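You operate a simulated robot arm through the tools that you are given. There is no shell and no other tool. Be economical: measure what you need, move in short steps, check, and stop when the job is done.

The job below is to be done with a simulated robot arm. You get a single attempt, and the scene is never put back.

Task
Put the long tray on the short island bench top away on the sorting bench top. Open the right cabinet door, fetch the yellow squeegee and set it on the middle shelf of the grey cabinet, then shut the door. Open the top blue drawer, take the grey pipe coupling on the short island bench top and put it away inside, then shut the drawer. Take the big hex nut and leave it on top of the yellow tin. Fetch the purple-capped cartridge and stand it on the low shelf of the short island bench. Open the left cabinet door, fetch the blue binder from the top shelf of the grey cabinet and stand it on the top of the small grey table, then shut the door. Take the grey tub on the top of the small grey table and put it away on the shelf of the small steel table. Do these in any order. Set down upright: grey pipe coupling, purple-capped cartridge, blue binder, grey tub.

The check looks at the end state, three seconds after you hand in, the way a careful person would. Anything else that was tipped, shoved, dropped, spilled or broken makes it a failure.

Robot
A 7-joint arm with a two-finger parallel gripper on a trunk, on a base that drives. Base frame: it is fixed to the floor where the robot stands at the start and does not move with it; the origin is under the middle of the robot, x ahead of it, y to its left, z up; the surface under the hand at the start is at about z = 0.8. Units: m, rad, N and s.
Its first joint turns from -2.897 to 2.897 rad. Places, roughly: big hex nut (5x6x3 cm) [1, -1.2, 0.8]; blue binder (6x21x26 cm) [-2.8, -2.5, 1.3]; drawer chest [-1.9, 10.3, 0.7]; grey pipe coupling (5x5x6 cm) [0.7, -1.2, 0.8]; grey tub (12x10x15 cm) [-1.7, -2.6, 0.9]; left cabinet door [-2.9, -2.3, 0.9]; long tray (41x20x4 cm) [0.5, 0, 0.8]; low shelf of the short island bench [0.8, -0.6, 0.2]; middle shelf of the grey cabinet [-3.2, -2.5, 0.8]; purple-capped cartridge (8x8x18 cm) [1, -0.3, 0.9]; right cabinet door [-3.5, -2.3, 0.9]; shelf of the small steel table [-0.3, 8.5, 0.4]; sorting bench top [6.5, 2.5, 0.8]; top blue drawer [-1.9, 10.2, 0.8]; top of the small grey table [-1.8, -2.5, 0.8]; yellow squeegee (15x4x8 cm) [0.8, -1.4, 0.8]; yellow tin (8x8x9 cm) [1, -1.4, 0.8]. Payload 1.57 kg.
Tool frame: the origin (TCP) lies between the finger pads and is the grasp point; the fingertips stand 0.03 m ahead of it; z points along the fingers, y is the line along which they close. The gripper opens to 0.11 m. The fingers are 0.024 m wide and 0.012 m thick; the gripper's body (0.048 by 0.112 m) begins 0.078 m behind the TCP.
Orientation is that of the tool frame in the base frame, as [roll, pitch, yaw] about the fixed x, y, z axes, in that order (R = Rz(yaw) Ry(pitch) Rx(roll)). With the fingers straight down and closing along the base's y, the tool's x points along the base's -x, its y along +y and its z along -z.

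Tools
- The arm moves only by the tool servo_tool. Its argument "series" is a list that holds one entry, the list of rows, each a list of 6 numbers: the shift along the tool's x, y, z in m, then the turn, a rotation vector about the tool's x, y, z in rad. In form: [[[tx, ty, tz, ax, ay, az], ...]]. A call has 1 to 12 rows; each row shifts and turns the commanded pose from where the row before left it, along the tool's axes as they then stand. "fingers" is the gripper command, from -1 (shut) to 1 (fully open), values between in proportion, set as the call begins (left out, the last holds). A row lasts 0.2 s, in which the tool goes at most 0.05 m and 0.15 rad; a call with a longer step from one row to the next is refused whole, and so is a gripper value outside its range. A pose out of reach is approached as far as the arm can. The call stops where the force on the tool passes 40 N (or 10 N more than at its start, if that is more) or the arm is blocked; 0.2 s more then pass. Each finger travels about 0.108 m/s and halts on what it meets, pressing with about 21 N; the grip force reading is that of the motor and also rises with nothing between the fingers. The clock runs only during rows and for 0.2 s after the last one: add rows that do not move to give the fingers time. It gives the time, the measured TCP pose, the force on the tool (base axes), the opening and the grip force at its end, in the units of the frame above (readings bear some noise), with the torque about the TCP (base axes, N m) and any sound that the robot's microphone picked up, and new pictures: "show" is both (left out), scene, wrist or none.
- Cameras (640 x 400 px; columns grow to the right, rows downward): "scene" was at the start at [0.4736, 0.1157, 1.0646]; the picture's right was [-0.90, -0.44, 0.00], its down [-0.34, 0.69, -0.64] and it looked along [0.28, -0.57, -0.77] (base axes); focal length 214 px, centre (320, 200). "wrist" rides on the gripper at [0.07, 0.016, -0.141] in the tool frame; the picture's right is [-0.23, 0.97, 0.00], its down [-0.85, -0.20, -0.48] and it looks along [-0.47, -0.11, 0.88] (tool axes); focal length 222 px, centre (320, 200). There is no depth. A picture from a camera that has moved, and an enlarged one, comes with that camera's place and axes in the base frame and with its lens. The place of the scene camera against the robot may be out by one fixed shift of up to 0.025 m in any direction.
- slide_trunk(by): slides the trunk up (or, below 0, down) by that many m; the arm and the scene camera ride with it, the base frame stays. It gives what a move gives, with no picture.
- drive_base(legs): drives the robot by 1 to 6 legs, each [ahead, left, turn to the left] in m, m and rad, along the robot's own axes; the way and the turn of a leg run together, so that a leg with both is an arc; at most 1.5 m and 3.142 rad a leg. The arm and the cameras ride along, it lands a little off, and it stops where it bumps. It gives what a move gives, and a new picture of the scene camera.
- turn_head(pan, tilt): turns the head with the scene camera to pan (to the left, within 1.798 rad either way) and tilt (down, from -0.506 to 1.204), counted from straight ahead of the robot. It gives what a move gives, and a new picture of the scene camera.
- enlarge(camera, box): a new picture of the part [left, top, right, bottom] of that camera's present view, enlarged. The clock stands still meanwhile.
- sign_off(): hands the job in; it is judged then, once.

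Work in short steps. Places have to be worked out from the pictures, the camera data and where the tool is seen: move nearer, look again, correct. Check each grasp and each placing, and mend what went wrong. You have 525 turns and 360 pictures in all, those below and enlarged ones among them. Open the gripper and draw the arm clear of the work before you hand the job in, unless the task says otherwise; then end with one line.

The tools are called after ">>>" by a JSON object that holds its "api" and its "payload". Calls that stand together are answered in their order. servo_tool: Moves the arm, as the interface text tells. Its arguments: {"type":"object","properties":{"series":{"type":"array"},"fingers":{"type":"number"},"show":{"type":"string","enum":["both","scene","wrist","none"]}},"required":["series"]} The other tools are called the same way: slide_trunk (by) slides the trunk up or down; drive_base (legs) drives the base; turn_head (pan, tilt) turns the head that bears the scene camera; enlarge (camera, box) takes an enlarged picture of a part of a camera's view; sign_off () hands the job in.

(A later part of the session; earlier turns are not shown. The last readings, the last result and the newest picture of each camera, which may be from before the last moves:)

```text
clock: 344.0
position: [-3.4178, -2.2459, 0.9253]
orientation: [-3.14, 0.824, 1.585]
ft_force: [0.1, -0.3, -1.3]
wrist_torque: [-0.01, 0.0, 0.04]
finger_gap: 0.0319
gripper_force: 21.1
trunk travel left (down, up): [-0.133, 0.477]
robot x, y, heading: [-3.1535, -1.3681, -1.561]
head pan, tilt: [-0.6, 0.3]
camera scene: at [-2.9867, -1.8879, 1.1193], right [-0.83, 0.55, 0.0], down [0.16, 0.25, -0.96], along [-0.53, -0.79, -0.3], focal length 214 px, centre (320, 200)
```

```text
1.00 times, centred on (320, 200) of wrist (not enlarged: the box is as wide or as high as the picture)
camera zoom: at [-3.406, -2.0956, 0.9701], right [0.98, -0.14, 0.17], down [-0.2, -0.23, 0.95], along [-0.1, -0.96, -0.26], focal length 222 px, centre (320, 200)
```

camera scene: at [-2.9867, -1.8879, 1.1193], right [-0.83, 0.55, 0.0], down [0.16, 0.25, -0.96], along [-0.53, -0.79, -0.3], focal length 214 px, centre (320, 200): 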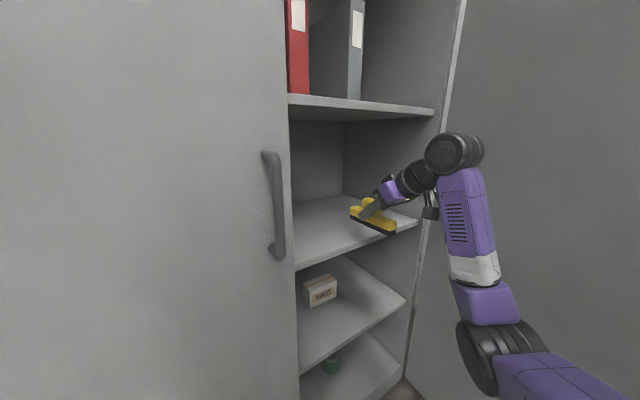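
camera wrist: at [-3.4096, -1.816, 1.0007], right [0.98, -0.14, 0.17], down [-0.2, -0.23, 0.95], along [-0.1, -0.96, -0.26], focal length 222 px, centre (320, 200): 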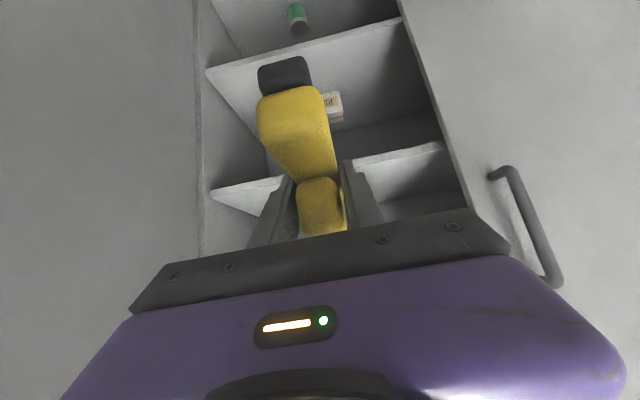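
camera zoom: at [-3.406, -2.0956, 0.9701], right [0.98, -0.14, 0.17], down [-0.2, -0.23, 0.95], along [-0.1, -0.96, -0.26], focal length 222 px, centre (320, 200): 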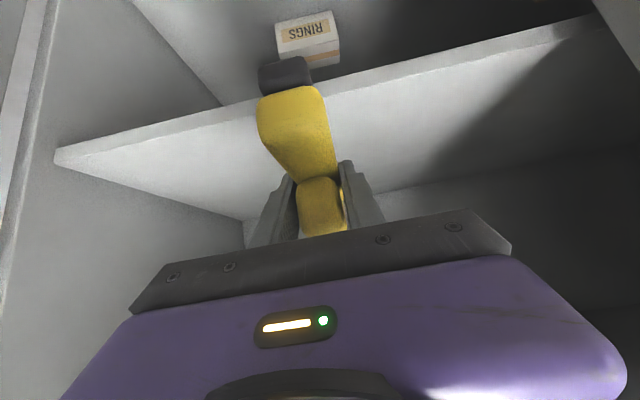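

Clear. Drive in 0.12 m more and lower onto the shelf.

>>> {"api": "drive_base", "payload": {"legs": [[0.12, 0, 0]]}}

>>> {"api": "servo_tool", "payload": {"series": [[[0.0147, 0, 0.0136, 0, 0, 0], [0.0073, 0, 0.0068, 0, 0, 0], [0.0037, 0, 0.0034, 0, 0, 0], [0, 0, 0, 0, 0, 0]]], "show": "both"}}

```text
clock: 345.2
position: [-3.4177, -2.3671, 0.9256]
orientation: [-3.139, 0.821, 1.585]
ft_force: [-0.3, 0.9, -1.6]
wrist_torque: [-0.02, 0.0, 0.0]
finger_gap: 0.0315
gripper_force: 20.9
trunk travel left (down, up): [-0.133, 0.477]
robot x, y, heading: [-3.1527, -1.494, -1.564]
head pan, tilt: [-0.6, 0.3]
camera scene: at [-2.9854, -2.009, 1.1193], right [-0.83, 0.56, 0.0], down [0.16, 0.25, -0.96], along [-0.53, -0.79, -0.3], focal length 214 px, centre (320, 200)
```

scene: 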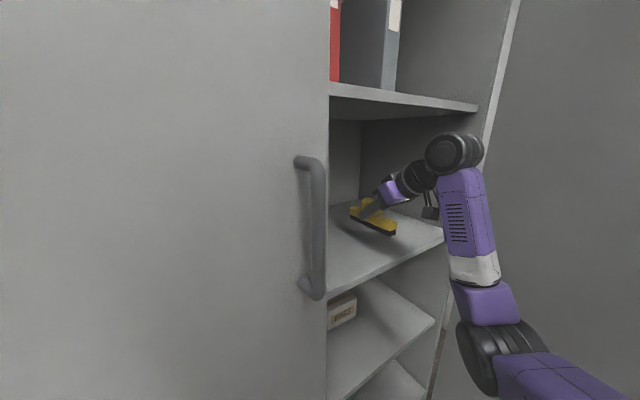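

```text
clock: 346.2
position: [-3.4174, -2.3664, 0.8904]
orientation: [-3.14, 0.823, 1.585]
ft_force: [-0.4, -0.6, -1.0]
wrist_torque: [0.01, -0.02, -0.01]
finger_gap: 0.0316
gripper_force: 20.5
trunk travel left (down, up): [-0.133, 0.477]
robot x, y, heading: [-3.1507, -1.4889, -1.557]
head pan, tilt: [-0.6, 0.3]
camera scene: at [-2.9854, -2.009, 1.1193], right [-0.83, 0.56, 0.0], down [0.16, 0.25, -0.96], along [-0.53, -0.79, -0.3], focal length 214 px, centre (320, 200)
camera wrist: at [-3.405, -2.2164, 0.935], right [0.98, -0.14, 0.17], down [-0.2, -0.23, 0.95], along [-0.1, -0.96, -0.26], focal length 222 px, centre (320, 200)
```

scene: 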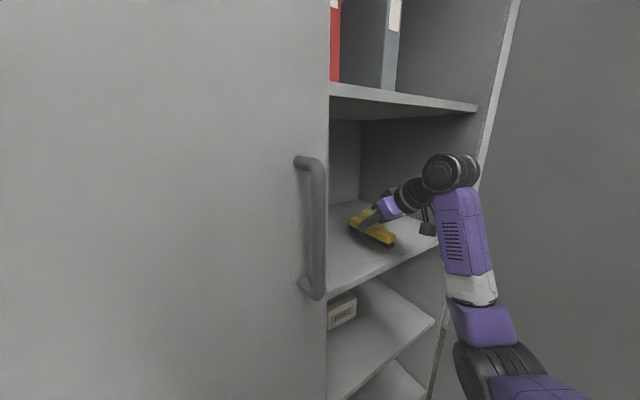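
wrist: 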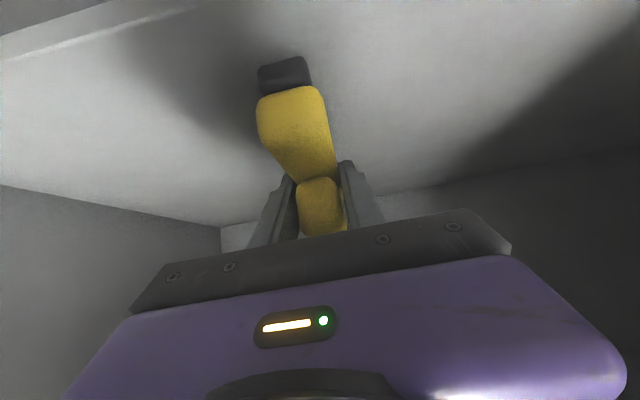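

Keep lowering in small steps until contact.

>>> {"api": "servo_tool", "payload": {"series": [[[0.0037, 0, 0.0034, 0, 0, 0], [0.003, 0, 0.0027, 0, 0, 0], [0.003, 0, 0.0027, 0, 0, 0], [0.003, 0, 0.0027, 0, 0, 0], [0.003, 0, 0.0027, 0, 0, 0], [0.003, 0, 0.0027, 0, 0, 0], [0, 0, 0, 0, 0, 0]]], "show": "none"}}

```text
clock: 347.8
position: [-3.4171, -2.367, 0.8645]
orientation: [-3.14, 0.823, 1.586]
ft_force: [-0.3, 1.3, -0.3]
wrist_torque: [0.09, 0.03, 0.02]
finger_gap: 0.0318
gripper_force: 20.9
trunk travel left (down, up): [-0.133, 0.477]
robot x, y, heading: [-3.1559, -1.4897, -1.561]
head pan, tilt: [-0.6, 0.3]
```

>>> {"api": "servo_tool", "payload": {"series": [[[0.002, 0, 0.0019, 0, 0, 0], [0.002, 0, 0.0019, 0, 0, 0], [0.002, 0, 0.0019, 0, 0, 0], [0, 0, 0, 0, 0, 0]]], "show": "wrist"}}

```text
clock: 348.8
position: [-3.4187, -2.3668, 0.8586]
orientation: [-3.138, 0.826, 1.587]
ft_force: [-2.8, -0.8, 18.4]
wrist_torque: [-0.08, 0.03, 0.03]
finger_gap: 0.0318
gripper_force: 20.7
trunk travel left (down, up): [-0.133, 0.477]
robot x, y, heading: [-3.1537, -1.4911, -1.559]
head pan, tilt: [-0.6, 0.3]
camera wrist: at [-3.4047, -2.216, 0.9023], right [0.98, -0.14, 0.16], down [-0.19, -0.23, 0.95], along [-0.1, -0.96, -0.25], focal length 222 px, centre (320, 200)
```

wrist: 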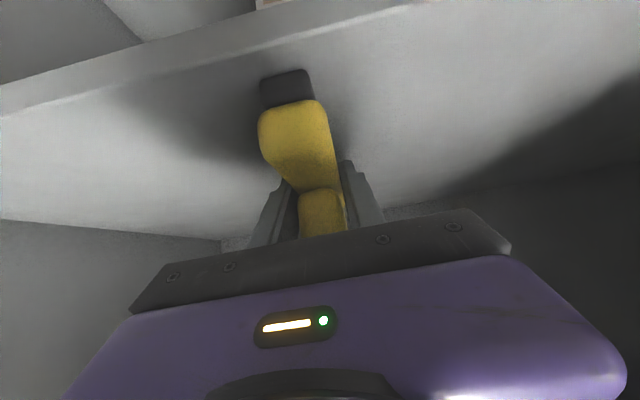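

Contact (18 N). Open and withdraw along the tool axis, then back off the base.

>>> {"api": "servo_tool", "payload": {"series": [[[-0.001, 0, -0.001, 0, 0, 0], [0, 0, 0, 0, 0, 0], [0, 0, 0, 0, 0, 0], [0, 0, -0.02, 0, 0, 0], [0, 0, -0.03, 0, 0, 0], [0, 0, -0.04, 0, 0, 0], [0, 0, -0.04, 0, 0, 0], [0, 0, 0, 0, 0, 0]]], "fingers": 0.6, "show": "both"}}

```text
clock: 350.6
position: [-3.4187, -2.2723, 0.9477]
orientation: [-3.14, 0.822, 1.586]
ft_force: [0.4, 0.0, -0.5]
wrist_torque: [0.0, 0.0, -0.02]
finger_gap: 0.088
gripper_force: 0.1
trunk travel left (down, up): [-0.133, 0.477]
robot x, y, heading: [-3.1554, -1.4909, -1.556]
head pan, tilt: [-0.6, 0.3]
camera scene: at [-2.9854, -2.009, 1.1193], right [-0.83, 0.56, 0.0], down [0.16, 0.25, -0.96], along [-0.53, -0.79, -0.3], focal length 214 px, centre (320, 200)
camera wrist: at [-3.4067, -2.1212, 0.9922], right [0.98, -0.14, 0.17], down [-0.2, -0.23, 0.95], along [-0.1, -0.96, -0.26], focal length 222 px, centre (320, 200)
```

scene: 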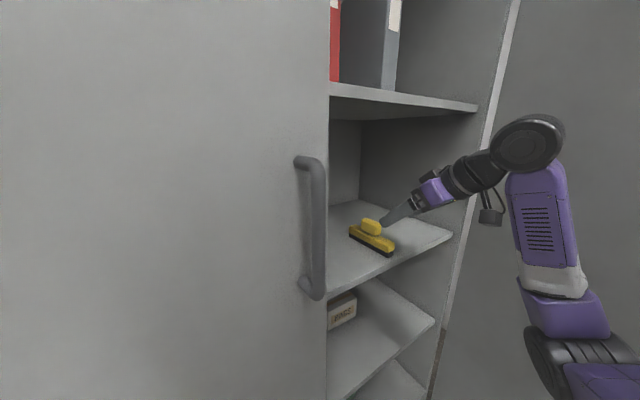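
wrist: 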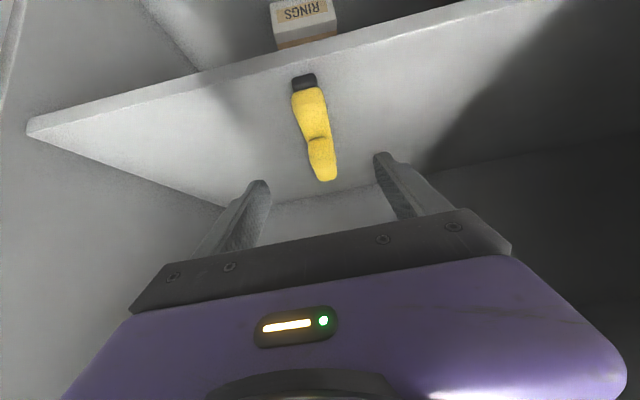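

Squeegee rests on the middle shelf. Back off and look at the open door to plan closing it.

>>> {"api": "drive_base", "payload": {"legs": [[-0.6, 0.1, -0.01]]}}

>>> {"api": "turn_head", "payload": {"pan": -0.75, "tilt": 0.4}}

```text
clock: 354.1
position: [-3.3308, -1.6677, 0.9478]
orientation: [-3.14, 0.822, 1.577]
ft_force: [0.4, 0.2, -0.3]
wrist_torque: [0.01, -0.03, -0.01]
finger_gap: 0.088
gripper_force: 0.1
trunk travel left (down, up): [-0.133, 0.477]
robot x, y, heading: [-3.0587, -0.892, -1.568]
head pan, tilt: [-0.6, 0.3]
camera scene: at [-2.8941, -1.408, 1.1193], right [-0.83, 0.56, 0.0], down [0.17, 0.24, -0.96], along [-0.54, -0.79, -0.3], focal length 214 px, centre (320, 200)
```

scene: 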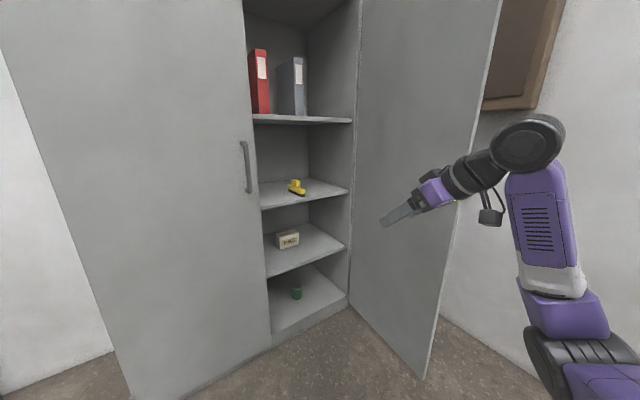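

```text
clock: 354.8
position: [-3.3297, -1.6685, 0.9482]
orientation: [-3.139, 0.82, 1.577]
ft_force: [-0.3, -0.4, 0.4]
wrist_torque: [0.0, -0.01, 0.0]
finger_gap: 0.088
gripper_force: 0.0
trunk travel left (down, up): [-0.133, 0.477]
robot x, y, heading: [-3.0567, -0.8888, -1.567]
head pan, tilt: [-0.75, 0.4]
camera scene: at [-2.9046, -1.3988, 1.1101], right [-0.73, 0.68, 0.0], down [0.26, 0.29, -0.92], along [-0.63, -0.68, -0.39], focal length 214 px, centre (320, 200)
```

scene: 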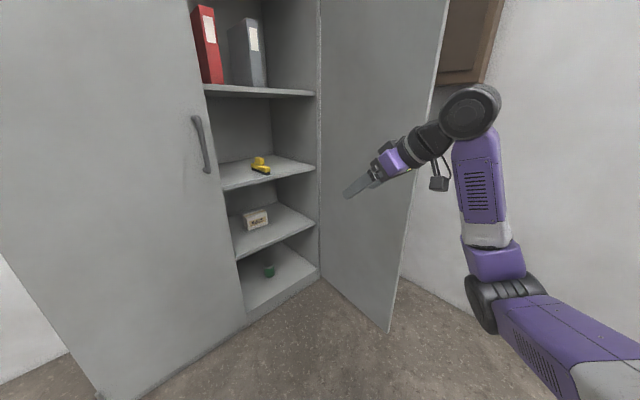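

Door is at ~90° (free edge near (−3.655, −1.70)). I'll hook my closed fingers around its outer side near the free edge and draw it partly closed by driving left.

>>> {"api": "servo_tool", "payload": {"series": [[[0, 0, 0, 0, -0.12, 0], [0, 0, 0, 0, -0.12, 0], [0, 0, 0, 0, -0.12, 0], [0, 0, 0, 0, 0, 0]]], "fingers": -1, "show": "none"}}

>>> {"api": "drive_base", "payload": {"legs": [[-0.15, 0, 0], [0, -0.46, 0]]}}

```text
clock: 355.8
position: [-3.3315, -1.6675, 0.9469]
orientation: [-3.138, 1.182, 1.58]
ft_force: [0.2, 0.2, 0.3]
wrist_torque: [0.03, 0.01, 0.03]
finger_gap: 0.0
gripper_force: 21.0
trunk travel left (down, up): [-0.133, 0.477]
robot x, y, heading: [-3.0593, -0.8847, -1.566]
head pan, tilt: [-0.75, 0.4]
```

```text
clock: 359.5
position: [-3.7933, -1.5181, 0.9472]
orientation: [-3.138, 1.182, 1.574]
ft_force: [0.6, 0.1, -0.4]
wrist_torque: [0.04, 0.0, -0.06]
finger_gap: 0.0
gripper_force: 20.6
trunk travel left (down, up): [-0.133, 0.477]
robot x, y, heading: [-3.5131, -0.7383, -1.571]
head pan, tilt: [-0.75, 0.4]
camera scene: at [-3.3659, -1.2506, 1.11], right [-0.73, 0.68, 0.0], down [0.27, 0.28, -0.92], along [-0.63, -0.67, -0.39], focal length 214 px, centre (320, 200)
```

scene: 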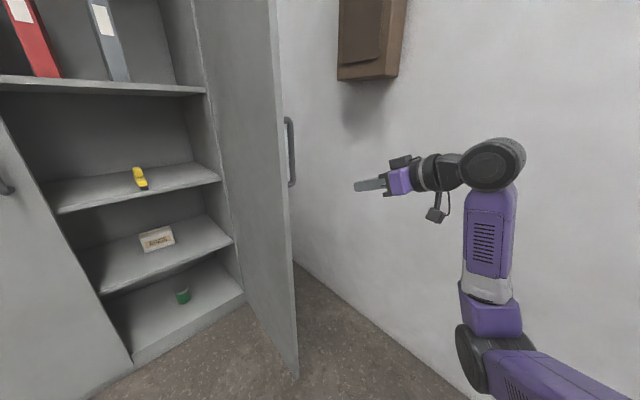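

Fingers are on the outer side. Move ahead 0.28 m, then drive left to draw the door in.

>>> {"api": "drive_base", "payload": {"legs": [[0.28, 0, 0], [0.0, 0.3, 0]]}}

```text
clock: 361.6
position: [-3.7936, -1.7935, 0.9464]
orientation: [-3.13, 1.179, 1.583]
ft_force: [-1.4, 2.5, -0.5]
wrist_torque: [-0.07, -0.05, 0.16]
finger_gap: 0.0001
gripper_force: 21.1
trunk travel left (down, up): [-0.133, 0.477]
robot x, y, heading: [-3.5124, -1.0203, -1.571]
head pan, tilt: [-0.75, 0.4]
stopped in leg 1: the force on the tool passed its limit at 49 N (the readings are from after the stop); the commanded pose is now the measured one
camera scene: at [-3.3649, -1.5286, 1.1101], right [-0.73, 0.68, 0.0], down [0.27, 0.28, -0.92], along [-0.63, -0.67, -0.39], focal length 214 px, centre (320, 200)
```

scene: 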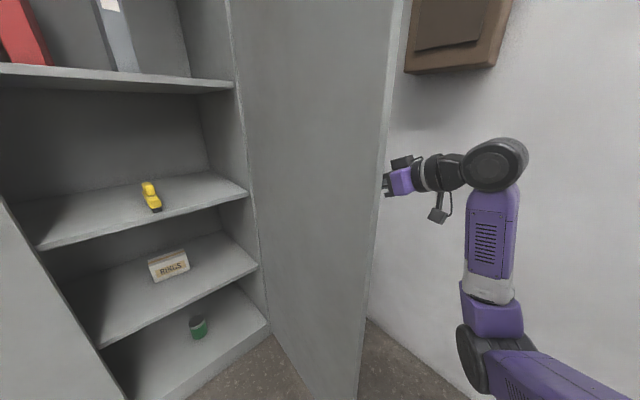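

The fingertip hit something (likely the handle). Check with the wrist camera.

>>> {"api": "enlarge", "payload": {"camera": "wrist", "box": [0, 0, 640, 400]}}

```text
1.00 times, centred on (320, 200) of wrist (not enlarged: the box is as wide or as high as the picture)
camera zoom: at [-3.779, -1.6366, 0.9361], right [0.97, -0.09, 0.21], down [-0.19, 0.12, 0.97], along [-0.11, -0.99, 0.1], focal length 222 px, centre (320, 200)
```

zoom: 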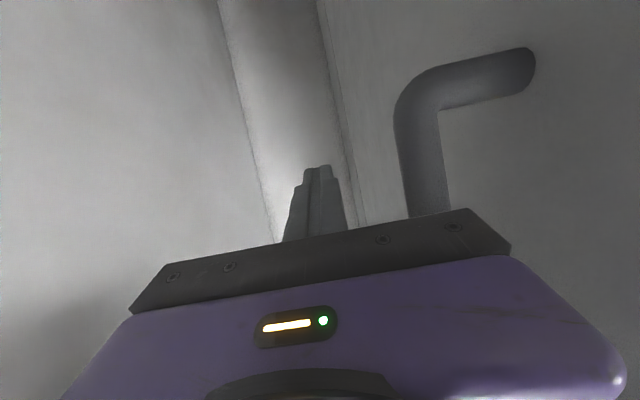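

The gripper body touched the handle bar; the finger itself is behind the bar on its outer side — ideal for pulling. Drive left to swing the door in.

>>> {"api": "drive_base", "payload": {"legs": [[-0.01, 0.06, 0], [0, 0.2, 0], [0.05, 0.1, 0]]}}

```text
clock: 364.5
position: [-3.4321, -1.8338, 0.9457]
orientation: [-3.128, 1.18, 1.583]
ft_force: [0.8, 0.0, 0.0]
wrist_torque: [-0.02, 0.0, 0.0]
finger_gap: 0.0
gripper_force: 20.8
trunk travel left (down, up): [-0.133, 0.477]
robot x, y, heading: [-3.1522, -1.0543, -1.568]
head pan, tilt: [-0.75, 0.4]
camera scene: at [-3.0049, -1.5691, 1.11], right [-0.73, 0.68, 0.0], down [0.27, 0.28, -0.92], along [-0.63, -0.67, -0.39], focal length 214 px, centre (320, 200)
```

scene: 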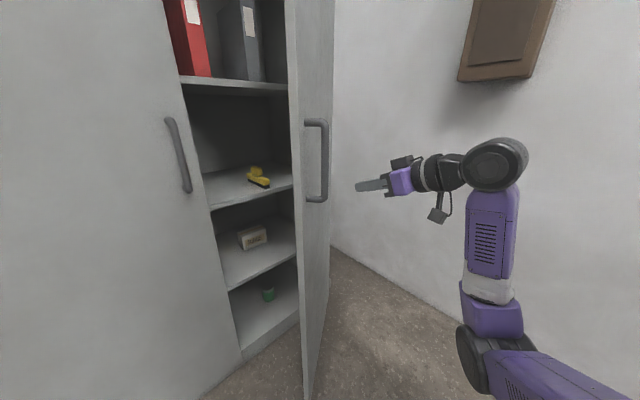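

The door swung to about half-closed. Now push its outer face with the fingertips by driving ahead.

>>> {"api": "drive_base", "payload": {"legs": [[0.28, 0, 0]]}}

```text
clock: 366.5
position: [-3.4328, -2.1177, 0.9475]
orientation: [-3.129, 1.179, 1.585]
ft_force: [-0.1, 0.2, 0.1]
wrist_torque: [0.02, 0.02, 0.03]
finger_gap: 0.0
gripper_force: 20.5
trunk travel left (down, up): [-0.133, 0.477]
robot x, y, heading: [-3.1579, -1.3395, -1.568]
head pan, tilt: [-0.75, 0.4]
camera scene: at [-3.0045, -1.8523, 1.11], right [-0.73, 0.68, 0.0], down [0.27, 0.28, -0.92], along [-0.63, -0.67, -0.39], focal length 214 px, centre (320, 200)
```

scene: 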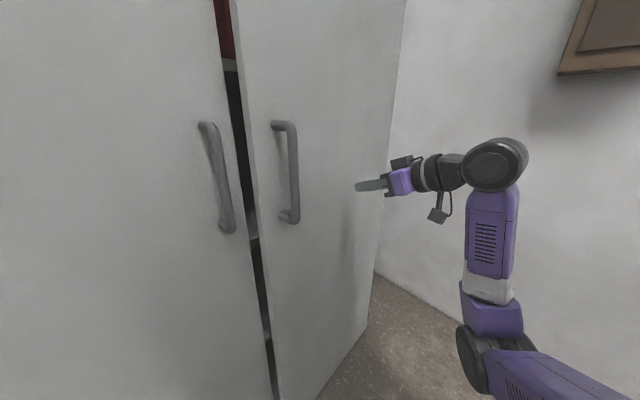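

Nearly closed; finish with gentle arm pushes.

>>> {"api": "servo_tool", "payload": {"series": [[[-0.012, 0, 0.025, 0, 0, 0], [-0.012, 0, 0.025, 0, 0, 0], [-0.008, 0, 0.02, 0, 0, 0], [-0.005, 0, 0.012, 0, 0, 0], [-0.003, 0, 0.008, 0, 0, 0], [-0.003, 0, 0.008, 0, 0, 0], [-0.002, 0, 0.005, 0, 0, 0], [-0.002, 0, 0.005, 0, 0, 0], [0, 0, 0, 0, 0, 0]]], "show": "scene"}}

```text
clock: 367.6
position: [-3.4325, -2.2087, 0.9501]
orientation: [-3.128, 1.178, 1.585]
ft_force: [5.8, 15.5, 3.3]
wrist_torque: [-0.08, -0.03, 0.16]
finger_gap: 0.0
gripper_force: 21.1
trunk travel left (down, up): [-0.133, 0.477]
robot x, y, heading: [-3.1539, -1.3397, -1.568]
head pan, tilt: [-0.75, 0.4]
stopped in row 5: the force on the tool passed its limit at 61 N (the readings are from after the stop); the commanded pose is now the measured one
camera scene: at [-3.0043, -1.8514, 1.1103], right [-0.73, 0.68, 0.0], down [0.27, 0.28, -0.92], along [-0.63, -0.67, -0.39], focal length 214 px, centre (320, 200)
```

scene: 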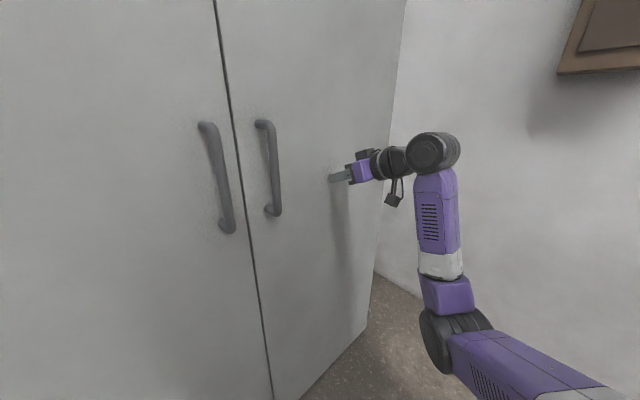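

The right door is shut. Retreat, reposition for the left door, and shift the tool to line up with its handle (x≈−3.125).

>>> {"api": "servo_tool", "payload": {"series": [[[0, 0, -0.03, 0, 0, 0], [0, 0, -0.04, 0, 0, 0], [0, 0, -0.03, 0, 0, 0], [0, 0, 0, 0, 0, 0]]], "show": "none"}}

>>> {"api": "drive_base", "payload": {"legs": [[-0.22, -0.15, 0]]}}

>>> {"api": "servo_tool", "payload": {"series": [[[0, 0.041, 0, 0, 0, 0], [0, 0.041, 0, 0, 0, 0], [0, 0.041, 0, 0, 0, 0], [0, 0.041, 0, 0, 0, 0], [0, 0.041, 0, 0, 0, 0], [0, 0.041, 0, 0, 0, 0], [0, 0.041, 0, 0, 0, 0], [0, 0.041, 0, 0, 0, 0], [0, 0.041, 0, 0, 0, 0], [0, 0.041, 0, 0, 0, 0], [0, 0.04, 0, 0, 0, 0], [0, 0, 0, 0, 0, 0]]], "fingers": 1, "show": "both"}}

```text
clock: 368.6
position: [-3.4322, -2.1172, 0.9887]
orientation: [-3.13, 1.174, 1.582]
ft_force: [-0.3, -0.9, 0.0]
wrist_torque: [0.0, -0.05, 0.06]
finger_gap: 0.0
gripper_force: 20.9
trunk travel left (down, up): [-0.133, 0.477]
robot x, y, heading: [-3.1548, -1.3421, -1.569]
head pan, tilt: [-0.75, 0.4]
```

```text
clock: 370.5
position: [-3.5838, -1.8977, 0.9887]
orientation: [-3.131, 1.174, 1.582]
ft_force: [-0.3, 0.0, 0.5]
wrist_torque: [0.0, -0.02, 0.0]
finger_gap: 0.0001
gripper_force: 21.4
trunk travel left (down, up): [-0.133, 0.477]
robot x, y, heading: [-3.3053, -1.1211, -1.572]
head pan, tilt: [-0.75, 0.4]
camera scene: at [-3.1546, -1.6321, 1.11], right [-0.73, 0.68, 0.0], down [0.27, 0.28, -0.92], along [-0.63, -0.67, -0.39], focal length 214 px, centre (320, 200)
```

scene: 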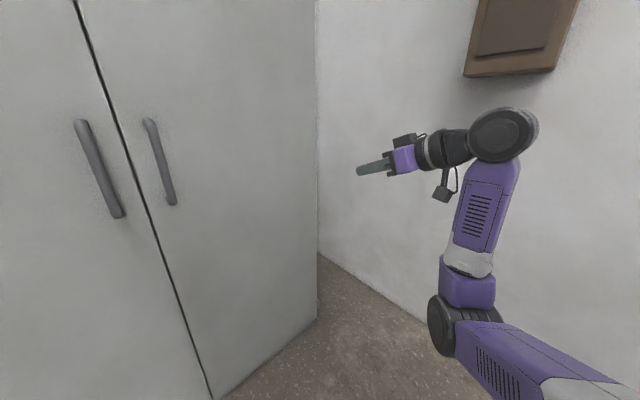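

```text
clock: 373.1
position: [-3.134, -1.9053, 0.9927]
orientation: [-3.13, 1.174, 1.584]
ft_force: [0.3, -0.3, 0.9]
wrist_torque: [0.01, -0.03, 0.01]
finger_gap: 0.11
gripper_force: 0.0
out of reach, approached as far as the arm can: row 6
trunk travel left (down, up): [-0.133, 0.477]
robot x, y, heading: [-3.303, -1.122, -1.568]
head pan, tilt: [-0.75, 0.4]
camera scene: at [-3.1545, -1.6321, 1.11], right [-0.73, 0.68, 0.0], down [0.27, 0.28, -0.92], along [-0.63, -0.67, -0.39], focal length 214 px, centre (320, 200)
camera wrist: at [-3.1198, -1.7488, 0.9825], right [0.97, -0.09, 0.21], down [-0.2, 0.11, 0.97], along [-0.11, -0.99, 0.09], focal length 222 px, centre (320, 200)
```

scene: 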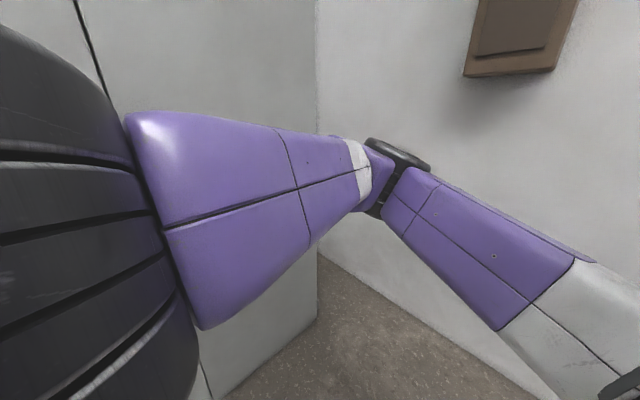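
wrist: 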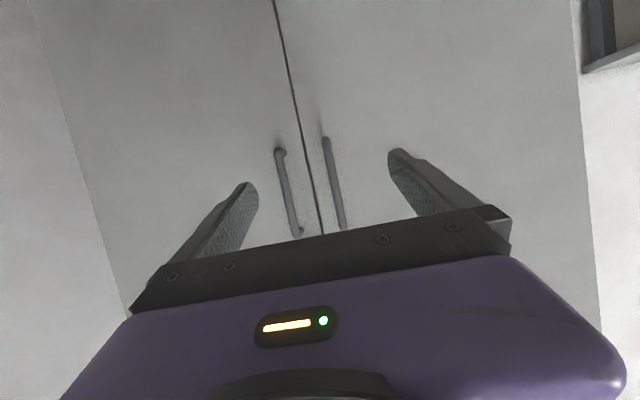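

Left door's bar is at x≈−3.137. Narrow the opening slightly, drive ahead 0.2 m, then servo the rest.

>>> {"api": "drive_base", "payload": {"legs": [[0.2, 0, 0]]}}

>>> {"api": "servo_tool", "payload": {"series": [[[-0.0116, -0.003, 0.0277, 0, 0, 0], [-0.0116, 0, 0.0277, 0, 0, 0], [-0.0097, 0, 0.0231, 0, 0, 0], [0, 0, 0, 0, 0, 0]]], "fingers": 0.5, "show": "wrist"}}

```text
clock: 374.7
position: [-3.134, -2.108, 0.9926]
orientation: [-3.129, 1.176, 1.583]
ft_force: [0.2, 0.2, -0.9]
wrist_torque: [0.04, 0.0, -0.01]
finger_gap: 0.1101
gripper_force: 0.1
trunk travel left (down, up): [-0.133, 0.477]
robot x, y, heading: [-3.3059, -1.3257, -1.57]
head pan, tilt: [-0.75, 0.4]
camera scene: at [-3.1545, -1.835, 1.11], right [-0.73, 0.68, 0.0], down [0.27, 0.28, -0.92], along [-0.63, -0.67, -0.39], focal length 214 px, centre (320, 200)
```

scene: 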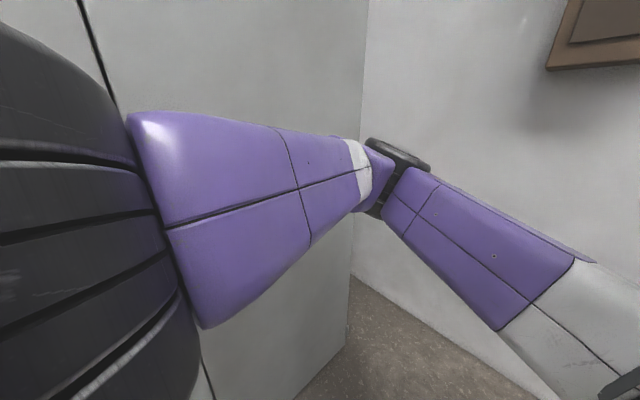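

```text
clock: 375.7
position: [-3.1373, -2.1927, 0.9928]
orientation: [-3.131, 1.175, 1.583]
ft_force: [0.8, 0.0, -0.5]
wrist_torque: [-0.01, 0.0, 0.01]
finger_gap: 0.0824
gripper_force: 0.2
trunk travel left (down, up): [-0.133, 0.477]
robot x, y, heading: [-3.3033, -1.3258, -1.571]
head pan, tilt: [-0.75, 0.4]
camera wrist: at [-3.1231, -2.0367, 0.9821], right [0.97, -0.09, 0.21], down [-0.2, 0.11, 0.97], along [-0.11, -0.99, 0.09], focal length 222 px, centre (320, 200)
```

wrist: 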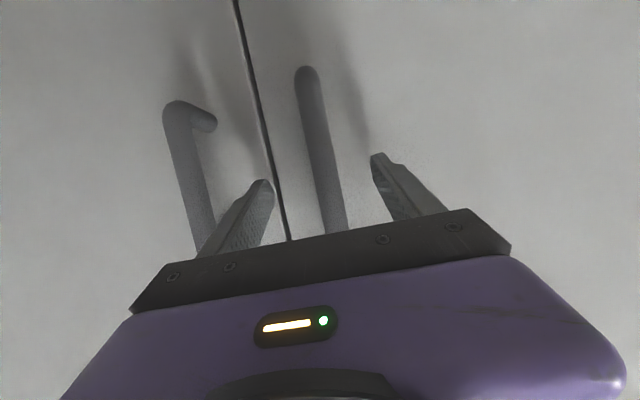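

Bar between the fingers. Close.

>>> {"api": "servo_tool", "payload": {"series": [[[0, 0, 0, 0, 0, 0], [0, 0, 0, 0, 0, 0], [0, 0, 0, 0, 0, 0], [0, 0, 0, 0, 0, 0]]], "fingers": -1, "show": "none"}}

```text
clock: 376.7
position: [-3.1308, -2.1909, 0.9917]
orientation: [-3.137, 1.174, 1.593]
ft_force: [5.6, -1.6, 1.5]
wrist_torque: [0.16, -0.2, -0.12]
finger_gap: 0.0177
gripper_force: 32.5
trunk travel left (down, up): [-0.133, 0.477]
robot x, y, heading: [-3.302, -1.3231, -1.566]
head pan, tilt: [-0.75, 0.4]
stopped in row 4: the force on the tool passed its limit at 41 N (the readings are from after the stop); the commanded pose is now the measured one
```

Gripped. Pull the left door along its mirrored arc.

>>> {"api": "servo_tool", "payload": {"series": [[[0.0099, 0.0037, -0.0235, 0.0304, 0, 0.0128], [0.0098, 0.0042, -0.0233, 0.0304, 0, 0.0128], [0.0098, 0.0048, -0.0234, 0.0304, 0, 0.0128], [0, 0, 0, 0, 0, 0]]], "show": "none"}}

>>> {"api": "servo_tool", "payload": {"series": [[[0.0098, 0.0054, -0.0232, 0.0304, 0, 0.0128], [0.0097, 0.0058, -0.0231, 0.0304, 0, 0.0128], [0.0097, 0.0064, -0.0231, 0.0304, 0, 0.0128], [0, 0, 0, 0, 0, 0]]], "show": "wrist"}}

```text
clock: 377.7
position: [-3.1176, -2.116, 0.9917]
orientation: [-3.133, 1.177, 1.493]
ft_force: [-0.6, 1.0, -5.6]
wrist_torque: [-0.7, -0.4, 0.02]
finger_gap: 0.0179
gripper_force: 32.9
trunk travel left (down, up): [-0.133, 0.477]
robot x, y, heading: [-3.3001, -1.3264, -1.566]
head pan, tilt: [-0.75, 0.4]
```

```text
clock: 378.4
position: [-3.1071, -2.0812, 0.9919]
orientation: [3.124, 1.173, 1.373]
ft_force: [4.4, -0.9, 8.6]
wrist_torque: [0.84, 0.88, -0.1]
finger_gap: 0.0178
gripper_force: 33.1
trunk travel left (down, up): [-0.133, 0.477]
robot x, y, heading: [-3.3018, -1.3238, -1.572]
head pan, tilt: [-0.75, 0.4]
stopped in row 3: the force on the tool passed its limit at 51 N (the readings are from after the stop); the commanded pose is now the measured one
camera wrist: at [-3.0645, -1.9308, 0.9806], right [0.94, -0.26, 0.22], down [-0.18, 0.14, 0.97], along [-0.29, -0.95, 0.09], focal length 222 px, centre (320, 200)
```

wrist: 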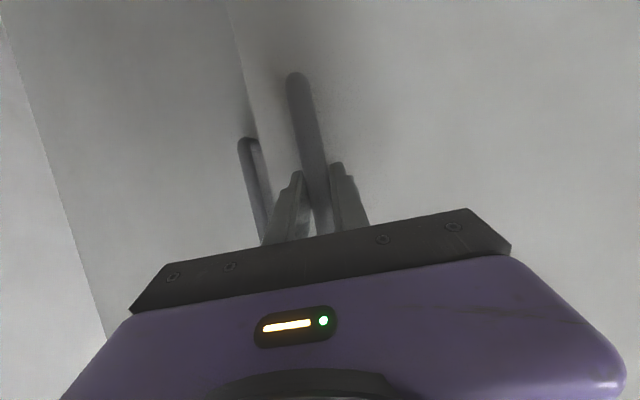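

Continue, with the gripper heading held for now.

>>> {"api": "servo_tool", "payload": {"series": [[[0.0098, 0.0036, -0.0234, 0, 0, 0], [0.0098, 0.005, -0.0233, 0.01, 0, 0.004], [0.0096, 0.0065, -0.0229, 0.01, 0, 0.004], [0, 0, 0, 0, 0, 0]]], "show": "none"}}

>>> {"api": "turn_head", "payload": {"pan": 0.5, "tilt": 0.3}}

```text
clock: 378.7
position: [-3.1057, -2.0786, 0.9875]
orientation: [3.094, 1.167, 1.316]
ft_force: [6.3, -1.4, 7.9]
wrist_torque: [0.69, 0.85, -0.07]
finger_gap: 0.018
gripper_force: 33.3
trunk travel left (down, up): [-0.133, 0.477]
robot x, y, heading: [-3.3051, -1.3241, -1.567]
head pan, tilt: [-0.75, 0.4]
stopped in row 1: the force on the tool passed its limit at 58 N (the readings are from after the stop); the commanded pose is now the measured one
```

```text
clock: 380.1
position: [-3.1076, -2.0829, 0.9875]
orientation: [3.081, 1.16, 1.294]
ft_force: [8.9, -1.9, -8.8]
wrist_torque: [0.51, 0.79, 0.1]
finger_gap: 0.0181
gripper_force: 32.8
trunk travel left (down, up): [-0.133, 0.477]
robot x, y, heading: [-3.305, -1.3246, -1.563]
head pan, tilt: [0.499, 0.3]
camera scene: at [-3.1456, -1.8411, 1.1144], right [-0.79, 0.61, 0.0], down [0.21, 0.27, -0.94], along [-0.57, -0.75, -0.34], focal length 214 px, centre (320, 200)
```

scene: 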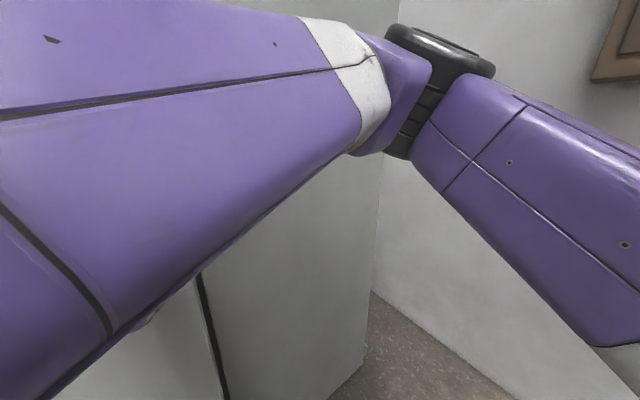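

The arm's elbow is against the head boom in this configuration, limiting it. Turn the head back and use base motion to swing the door instead, keeping the arm still.

>>> {"api": "turn_head", "payload": {"pan": -0.75, "tilt": 0.4}}

>>> {"api": "drive_base", "payload": {"legs": [[-0.071, 0.031, 0]]}}

```text
clock: 381.6
position: [-3.1067, -2.079, 0.9868]
orientation: [3.095, 1.164, 1.318]
ft_force: [19.3, -7.4, 4.1]
wrist_torque: [0.14, 0.8, -0.09]
finger_gap: 0.0182
gripper_force: 32.6
trunk travel left (down, up): [-0.133, 0.477]
robot x, y, heading: [-3.303, -1.3262, -1.572]
head pan, tilt: [-0.75, 0.4]
camera scene: at [-3.1518, -1.835, 1.1104], right [-0.73, 0.68, 0.0], down [0.26, 0.28, -0.92], along [-0.63, -0.68, -0.38], focal length 214 px, centre (320, 200)
```

scene: 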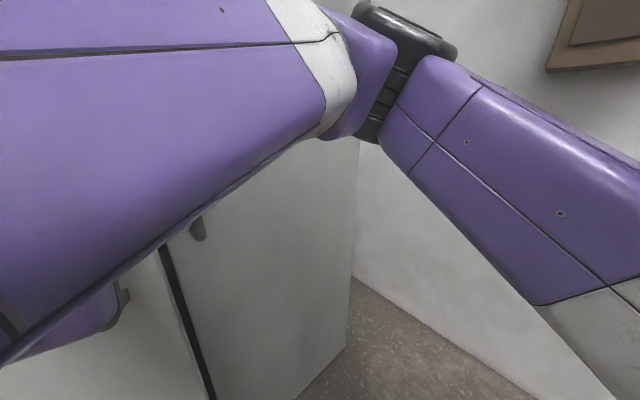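

```text
clock: 382.6
position: [-3.0761, -2.007, 0.9876]
orientation: [3.096, 1.165, 1.319]
ft_force: [4.2, -3.3, 6.0]
wrist_torque: [0.22, 0.82, -0.12]
finger_gap: 0.018
gripper_force: 32.7
trunk travel left (down, up): [-0.133, 0.477]
robot x, y, heading: [-3.271, -1.2512, -1.568]
head pan, tilt: [-0.75, 0.4]
camera scene: at [-3.1217, -1.7631, 1.1102], right [-0.73, 0.69, 0.0], down [0.27, 0.28, -0.92], along [-0.63, -0.67, -0.39], focal length 214 px, centre (320, 200)
```

scene: 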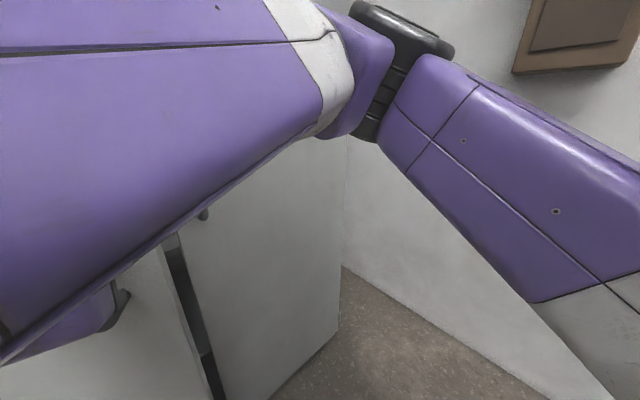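

Works smoothly. Continue with base steps along the arc.

>>> {"api": "drive_base", "payload": {"legs": [[-0.077, 0.053, 0]]}}

>>> {"api": "drive_base", "payload": {"legs": [[-0.065, 0.067, 0]]}}

>>> {"api": "drive_base", "payload": {"legs": [[-0.045, 0.075, 0]]}}

```text
clock: 383.8
position: [-3.0295, -1.9342, 0.9876]
orientation: [3.12, 1.167, 1.331]
ft_force: [-0.8, 0.3, 4.1]
wrist_torque: [0.39, 0.66, -0.07]
finger_gap: 0.0178
gripper_force: 32.5
trunk travel left (down, up): [-0.133, 0.477]
robot x, y, heading: [-3.2237, -1.1846, -1.568]
head pan, tilt: [-0.75, 0.4]
stopped in leg 1: the force on the tool passed its limit at 40 N (the readings are from after the stop); the commanded pose is now the measured one
camera scene: at [-3.0721, -1.6898, 1.1101], right [-0.73, 0.68, 0.0], down [0.27, 0.28, -0.92], along [-0.63, -0.67, -0.39], focal length 214 px, centre (320, 200)
```

scene: 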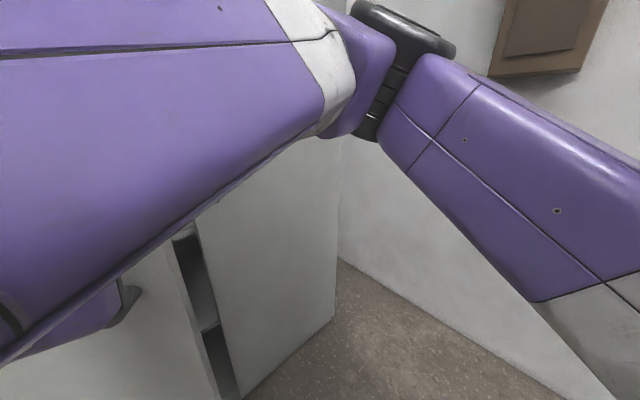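

```text
clock: 384.8
position: [-3.0086, -1.9082, 0.9867]
orientation: [3.136, 1.17, 1.333]
ft_force: [-3.5, 2.7, 3.4]
wrist_torque: [0.26, -0.12, -0.05]
finger_gap: 0.0178
gripper_force: 32.3
trunk travel left (down, up): [-0.133, 0.477]
robot x, y, heading: [-3.1988, -1.1552, -1.569]
head pan, tilt: [-0.75, 0.4]
stopped in leg 1: the force on the tool passed its limit at 46 N (the readings are from after the stop); the commanded pose is now the measured one
camera scene: at [-3.0457, -1.6638, 1.11], right [-0.73, 0.68, 0.0], down [0.27, 0.28, -0.92], along [-0.63, -0.67, -0.39], focal length 214 px, centre (320, 200)
```

scene: 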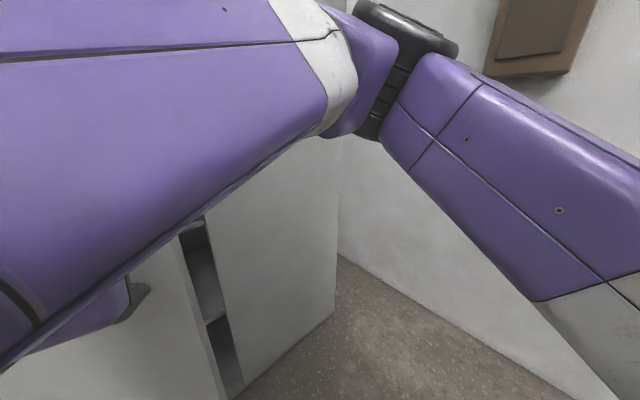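

```text
clock: 385.6
position: [-2.9996, -1.8988, 0.9862]
orientation: [-3.13, 1.17, 1.332]
ft_force: [-4.9, 4.1, 3.4]
wrist_torque: [0.05, -0.79, -0.02]
finger_gap: 0.0176
gripper_force: 32.2
trunk travel left (down, up): [-0.133, 0.477]
robot x, y, heading: [-3.183, -1.1433, -1.57]
head pan, tilt: [-0.75, 0.4]
stopped in leg 1: the force on the tool passed its limit at 54 N (the readings are from after the stop); the commanded pose is now the measured one
camera scene: at [-3.0318, -1.6548, 1.1101], right [-0.73, 0.68, 0.0], down [0.27, 0.28, -0.92], along [-0.63, -0.67, -0.39], focal length 214 px, centre (320, 200)
```

scene: 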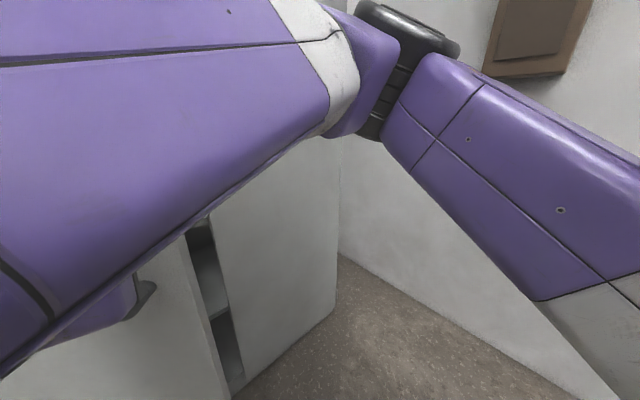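

The door is ~40° open. Release the handle, retreat, back away, and bring the arm back to the right side of the robot.

>>> {"api": "servo_tool", "payload": {"series": [[[0, 0, 0, 0, 0, 0], [0, 0, 0, 0, 0, 0], [0, 0, 0, 0, 0, 0], [0, 0, -0.02, 0, 0, 0], [0, 0, -0.03, 0, 0, 0], [0, 0, -0.03, 0, 0, 0], [0, 0, 0, 0, 0, 0]]], "fingers": 0.6, "show": "none"}}

>>> {"api": "drive_base", "payload": {"legs": [[-0.25, 0, 0]]}}

>>> {"api": "servo_tool", "payload": {"series": [[[0, -0.03, 0.02, -0.1, 0, -0.04], [0, -0.041, 0, -0.1, 0, -0.04], [0, -0.041, 0, 0, 0, 0], [0, -0.041, 0, 0, 0, 0], [0, -0.041, 0, 0, 0, 0], [0, -0.041, 0, 0, 0, 0], [0, -0.041, 0, 0, 0, 0], [0, -0.041, 0, 0, 0, 0], [0, -0.041, 0, 0, 0, 0], [0, 0, 0, 0, 0, 0]]], "fingers": -1, "show": "scene"}}

```text
clock: 387.4
position: [-3.0128, -1.8903, 0.9722]
orientation: [-3.085, 1.111, 1.313]
ft_force: [-0.6, 0.5, 0.4]
wrist_torque: [-0.05, 0.02, 0.01]
finger_gap: 0.0879
gripper_force: 0.2
out of reach, approached as far as the arm can: row 5, 6
trunk travel left (down, up): [-0.133, 0.477]
robot x, y, heading: [-3.1807, -1.1482, -1.574]
head pan, tilt: [-0.75, 0.4]
stopped in row 7: the arm was blocked; the commanded pose is now the measured one
```

```text
clock: 389.2
position: [-3.0135, -1.6388, 0.972]
orientation: [-3.087, 1.115, 1.313]
ft_force: [0.0, 0.5, 0.1]
wrist_torque: [0.03, 0.0, 0.0]
finger_gap: 0.088
gripper_force: 0.1
trunk travel left (down, up): [-0.133, 0.477]
robot x, y, heading: [-3.1864, -0.8953, -1.574]
head pan, tilt: [-0.75, 0.4]
camera scene: at [-3.0327, -1.4041, 1.1109], right [-0.73, 0.69, 0.0], down [0.26, 0.28, -0.92], along [-0.64, -0.67, -0.38], focal length 214 px, centre (320, 200)
```

scene: 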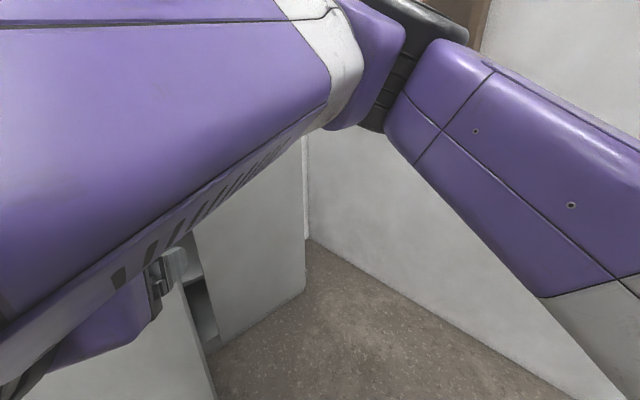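

```text
clock: 391.4
position: [-3.3615, -1.65, 0.9887]
orientation: [-3.125, 1.109, 1.493]
ft_force: [-0.1, 0.5, 0.6]
wrist_torque: [0.02, 0.03, -0.02]
finger_gap: 0.0
gripper_force: 21.6
out of reach, approached as far as the arm can: row 2, 3, 4, 5
trunk travel left (down, up): [-0.133, 0.477]
robot x, y, heading: [-3.1816, -0.8959, -1.567]
head pan, tilt: [-0.75, 0.4]
camera scene: at [-3.0319, -1.4047, 1.11], right [-0.73, 0.68, 0.0], down [0.26, 0.29, -0.92], along [-0.63, -0.68, -0.39], focal length 214 px, centre (320, 200)
```

scene: 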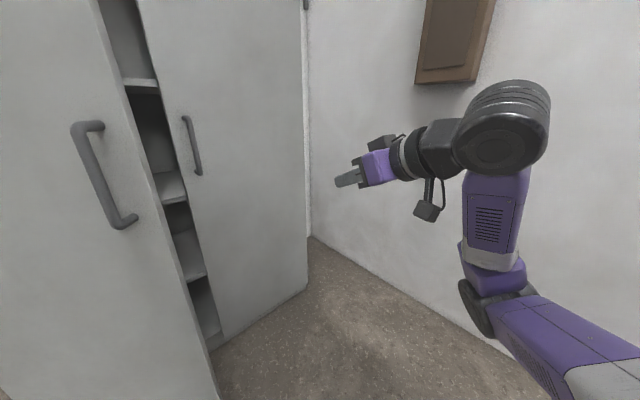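

Now slide the closed fingers into the gap on the inner side of the left door, and push it open by driving left.

>>> {"api": "servo_tool", "payload": {"series": [[[0, 0, 0, -0.07, 0, -0.035], [0, 0, 0, 0, 0, 0]]], "show": "none"}}

>>> {"api": "drive_base", "payload": {"legs": [[0, 0.235, 0], [0.36, 0, 0]]}}

>>> {"api": "enlarge", "payload": {"camera": "wrist", "box": [0, 0, 640, 400]}}

```text
clock: 392.0
position: [-3.3625, -1.6506, 0.9887]
orientation: [-3.123, 1.111, 1.573]
ft_force: [-0.2, -0.1, -0.2]
wrist_torque: [0.0, -0.01, 0.0]
finger_gap: 0.0
gripper_force: 20.8
trunk travel left (down, up): [-0.133, 0.477]
robot x, y, heading: [-3.1877, -0.8932, -1.571]
head pan, tilt: [-0.75, 0.4]
```

```text
clock: 395.5
position: [-3.1354, -1.9808, 0.9887]
orientation: [-3.13, 1.108, 1.55]
ft_force: [-1.3, 0.5, 1.3]
wrist_torque: [-0.04, -0.18, 0.22]
finger_gap: 0.0
gripper_force: 20.4
trunk travel left (down, up): [-0.133, 0.477]
robot x, y, heading: [-2.9544, -1.2271, -1.57]
head pan, tilt: [-0.75, 0.4]
stopped in leg 2: the robot was blocked; the commanded pose is now the measured one
camera scene: at [-2.7988, -1.7366, 1.1101], right [-0.73, 0.68, 0.0], down [0.26, 0.29, -0.92], along [-0.63, -0.68, -0.39], focal length 214 px, centre (320, 200)
```

scene: 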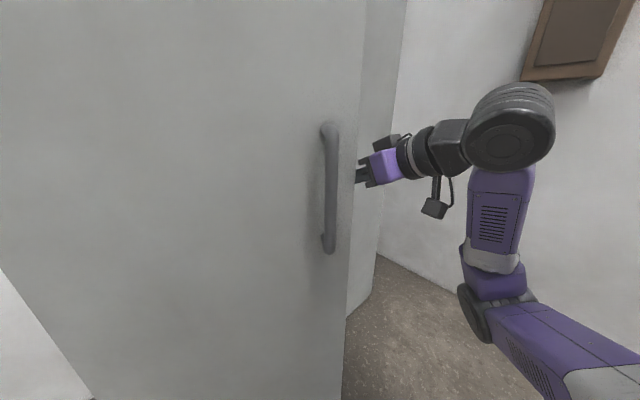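

```text
1.00 times, centred on (320, 200) of wrist (not enlarged: the box is as wide or as high as the picture)
camera zoom: at [-3.1159, -1.8244, 0.9889], right [0.97, -0.13, 0.2], down [-0.19, 0.05, 0.98], along [-0.14, -0.99, 0.03], focal length 222 px, centre (320, 200)
```

zoom: 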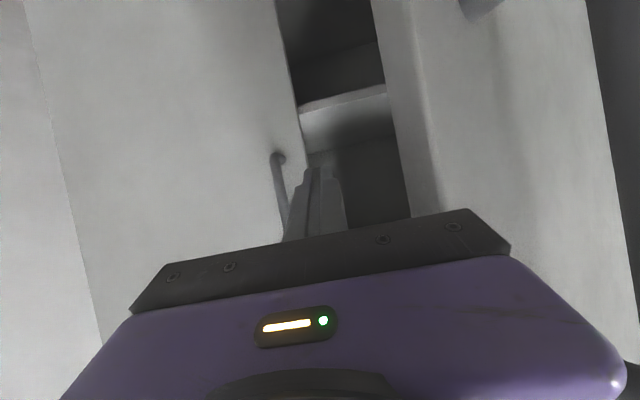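

The fingers are in the gap and the palm touches the door edge. Drive left to push it open.

>>> {"api": "drive_base", "payload": {"legs": [[0, 0.15, 0]]}}

>>> {"api": "drive_base", "payload": {"legs": [[0.0, 0.25, 0]]}}

```text
clock: 396.2
position: [-3.1337, -1.9768, 0.9886]
orientation: [-3.138, 1.104, 1.519]
ft_force: [-3.3, 1.4, -0.7]
wrist_torque: [-0.14, -0.09, 0.24]
finger_gap: 0.0001
gripper_force: 21.1
trunk travel left (down, up): [-0.133, 0.477]
robot x, y, heading: [-2.9402, -1.2234, -1.569]
head pan, tilt: [-0.75, 0.4]
stopped in leg 1: the robot was blocked; the commanded pose is now the measured one
camera scene: at [-2.7901, -1.7366, 1.1102], right [-0.73, 0.68, 0.0], down [0.27, 0.29, -0.92], along [-0.63, -0.67, -0.39], focal length 214 px, centre (320, 200)
```

scene: 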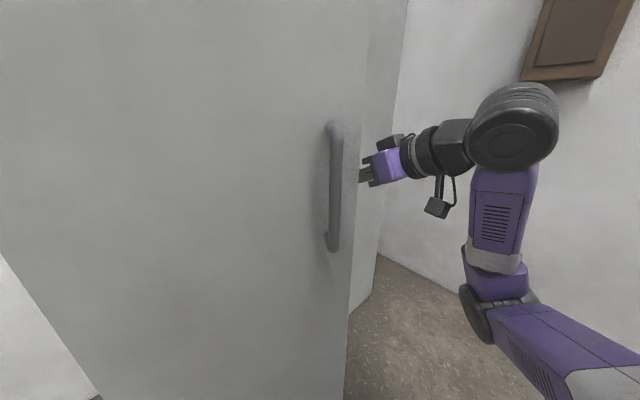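

```text
clock: 397.0
position: [-3.1353, -1.9756, 0.988]
orientation: [3.138, 1.103, 1.496]
ft_force: [-1.8, 0.6, -0.1]
wrist_torque: [-0.08, -0.06, 0.13]
finger_gap: 0.0
gripper_force: 21.1
trunk travel left (down, up): [-0.133, 0.477]
robot x, y, heading: [-2.9346, -1.2258, -1.568]
head pan, tilt: [-0.75, 0.4]
stopped in leg 1: the robot was blocked; the commanded pose is now the measured one
camera scene: at [-2.7832, -1.7365, 1.1101], right [-0.73, 0.68, 0.0], down [0.27, 0.28, -0.92], along [-0.63, -0.67, -0.39], focal length 214 px, centre (320, 200)
```

scene: 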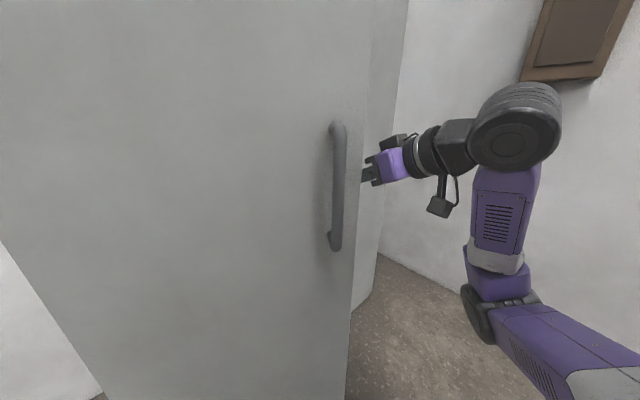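

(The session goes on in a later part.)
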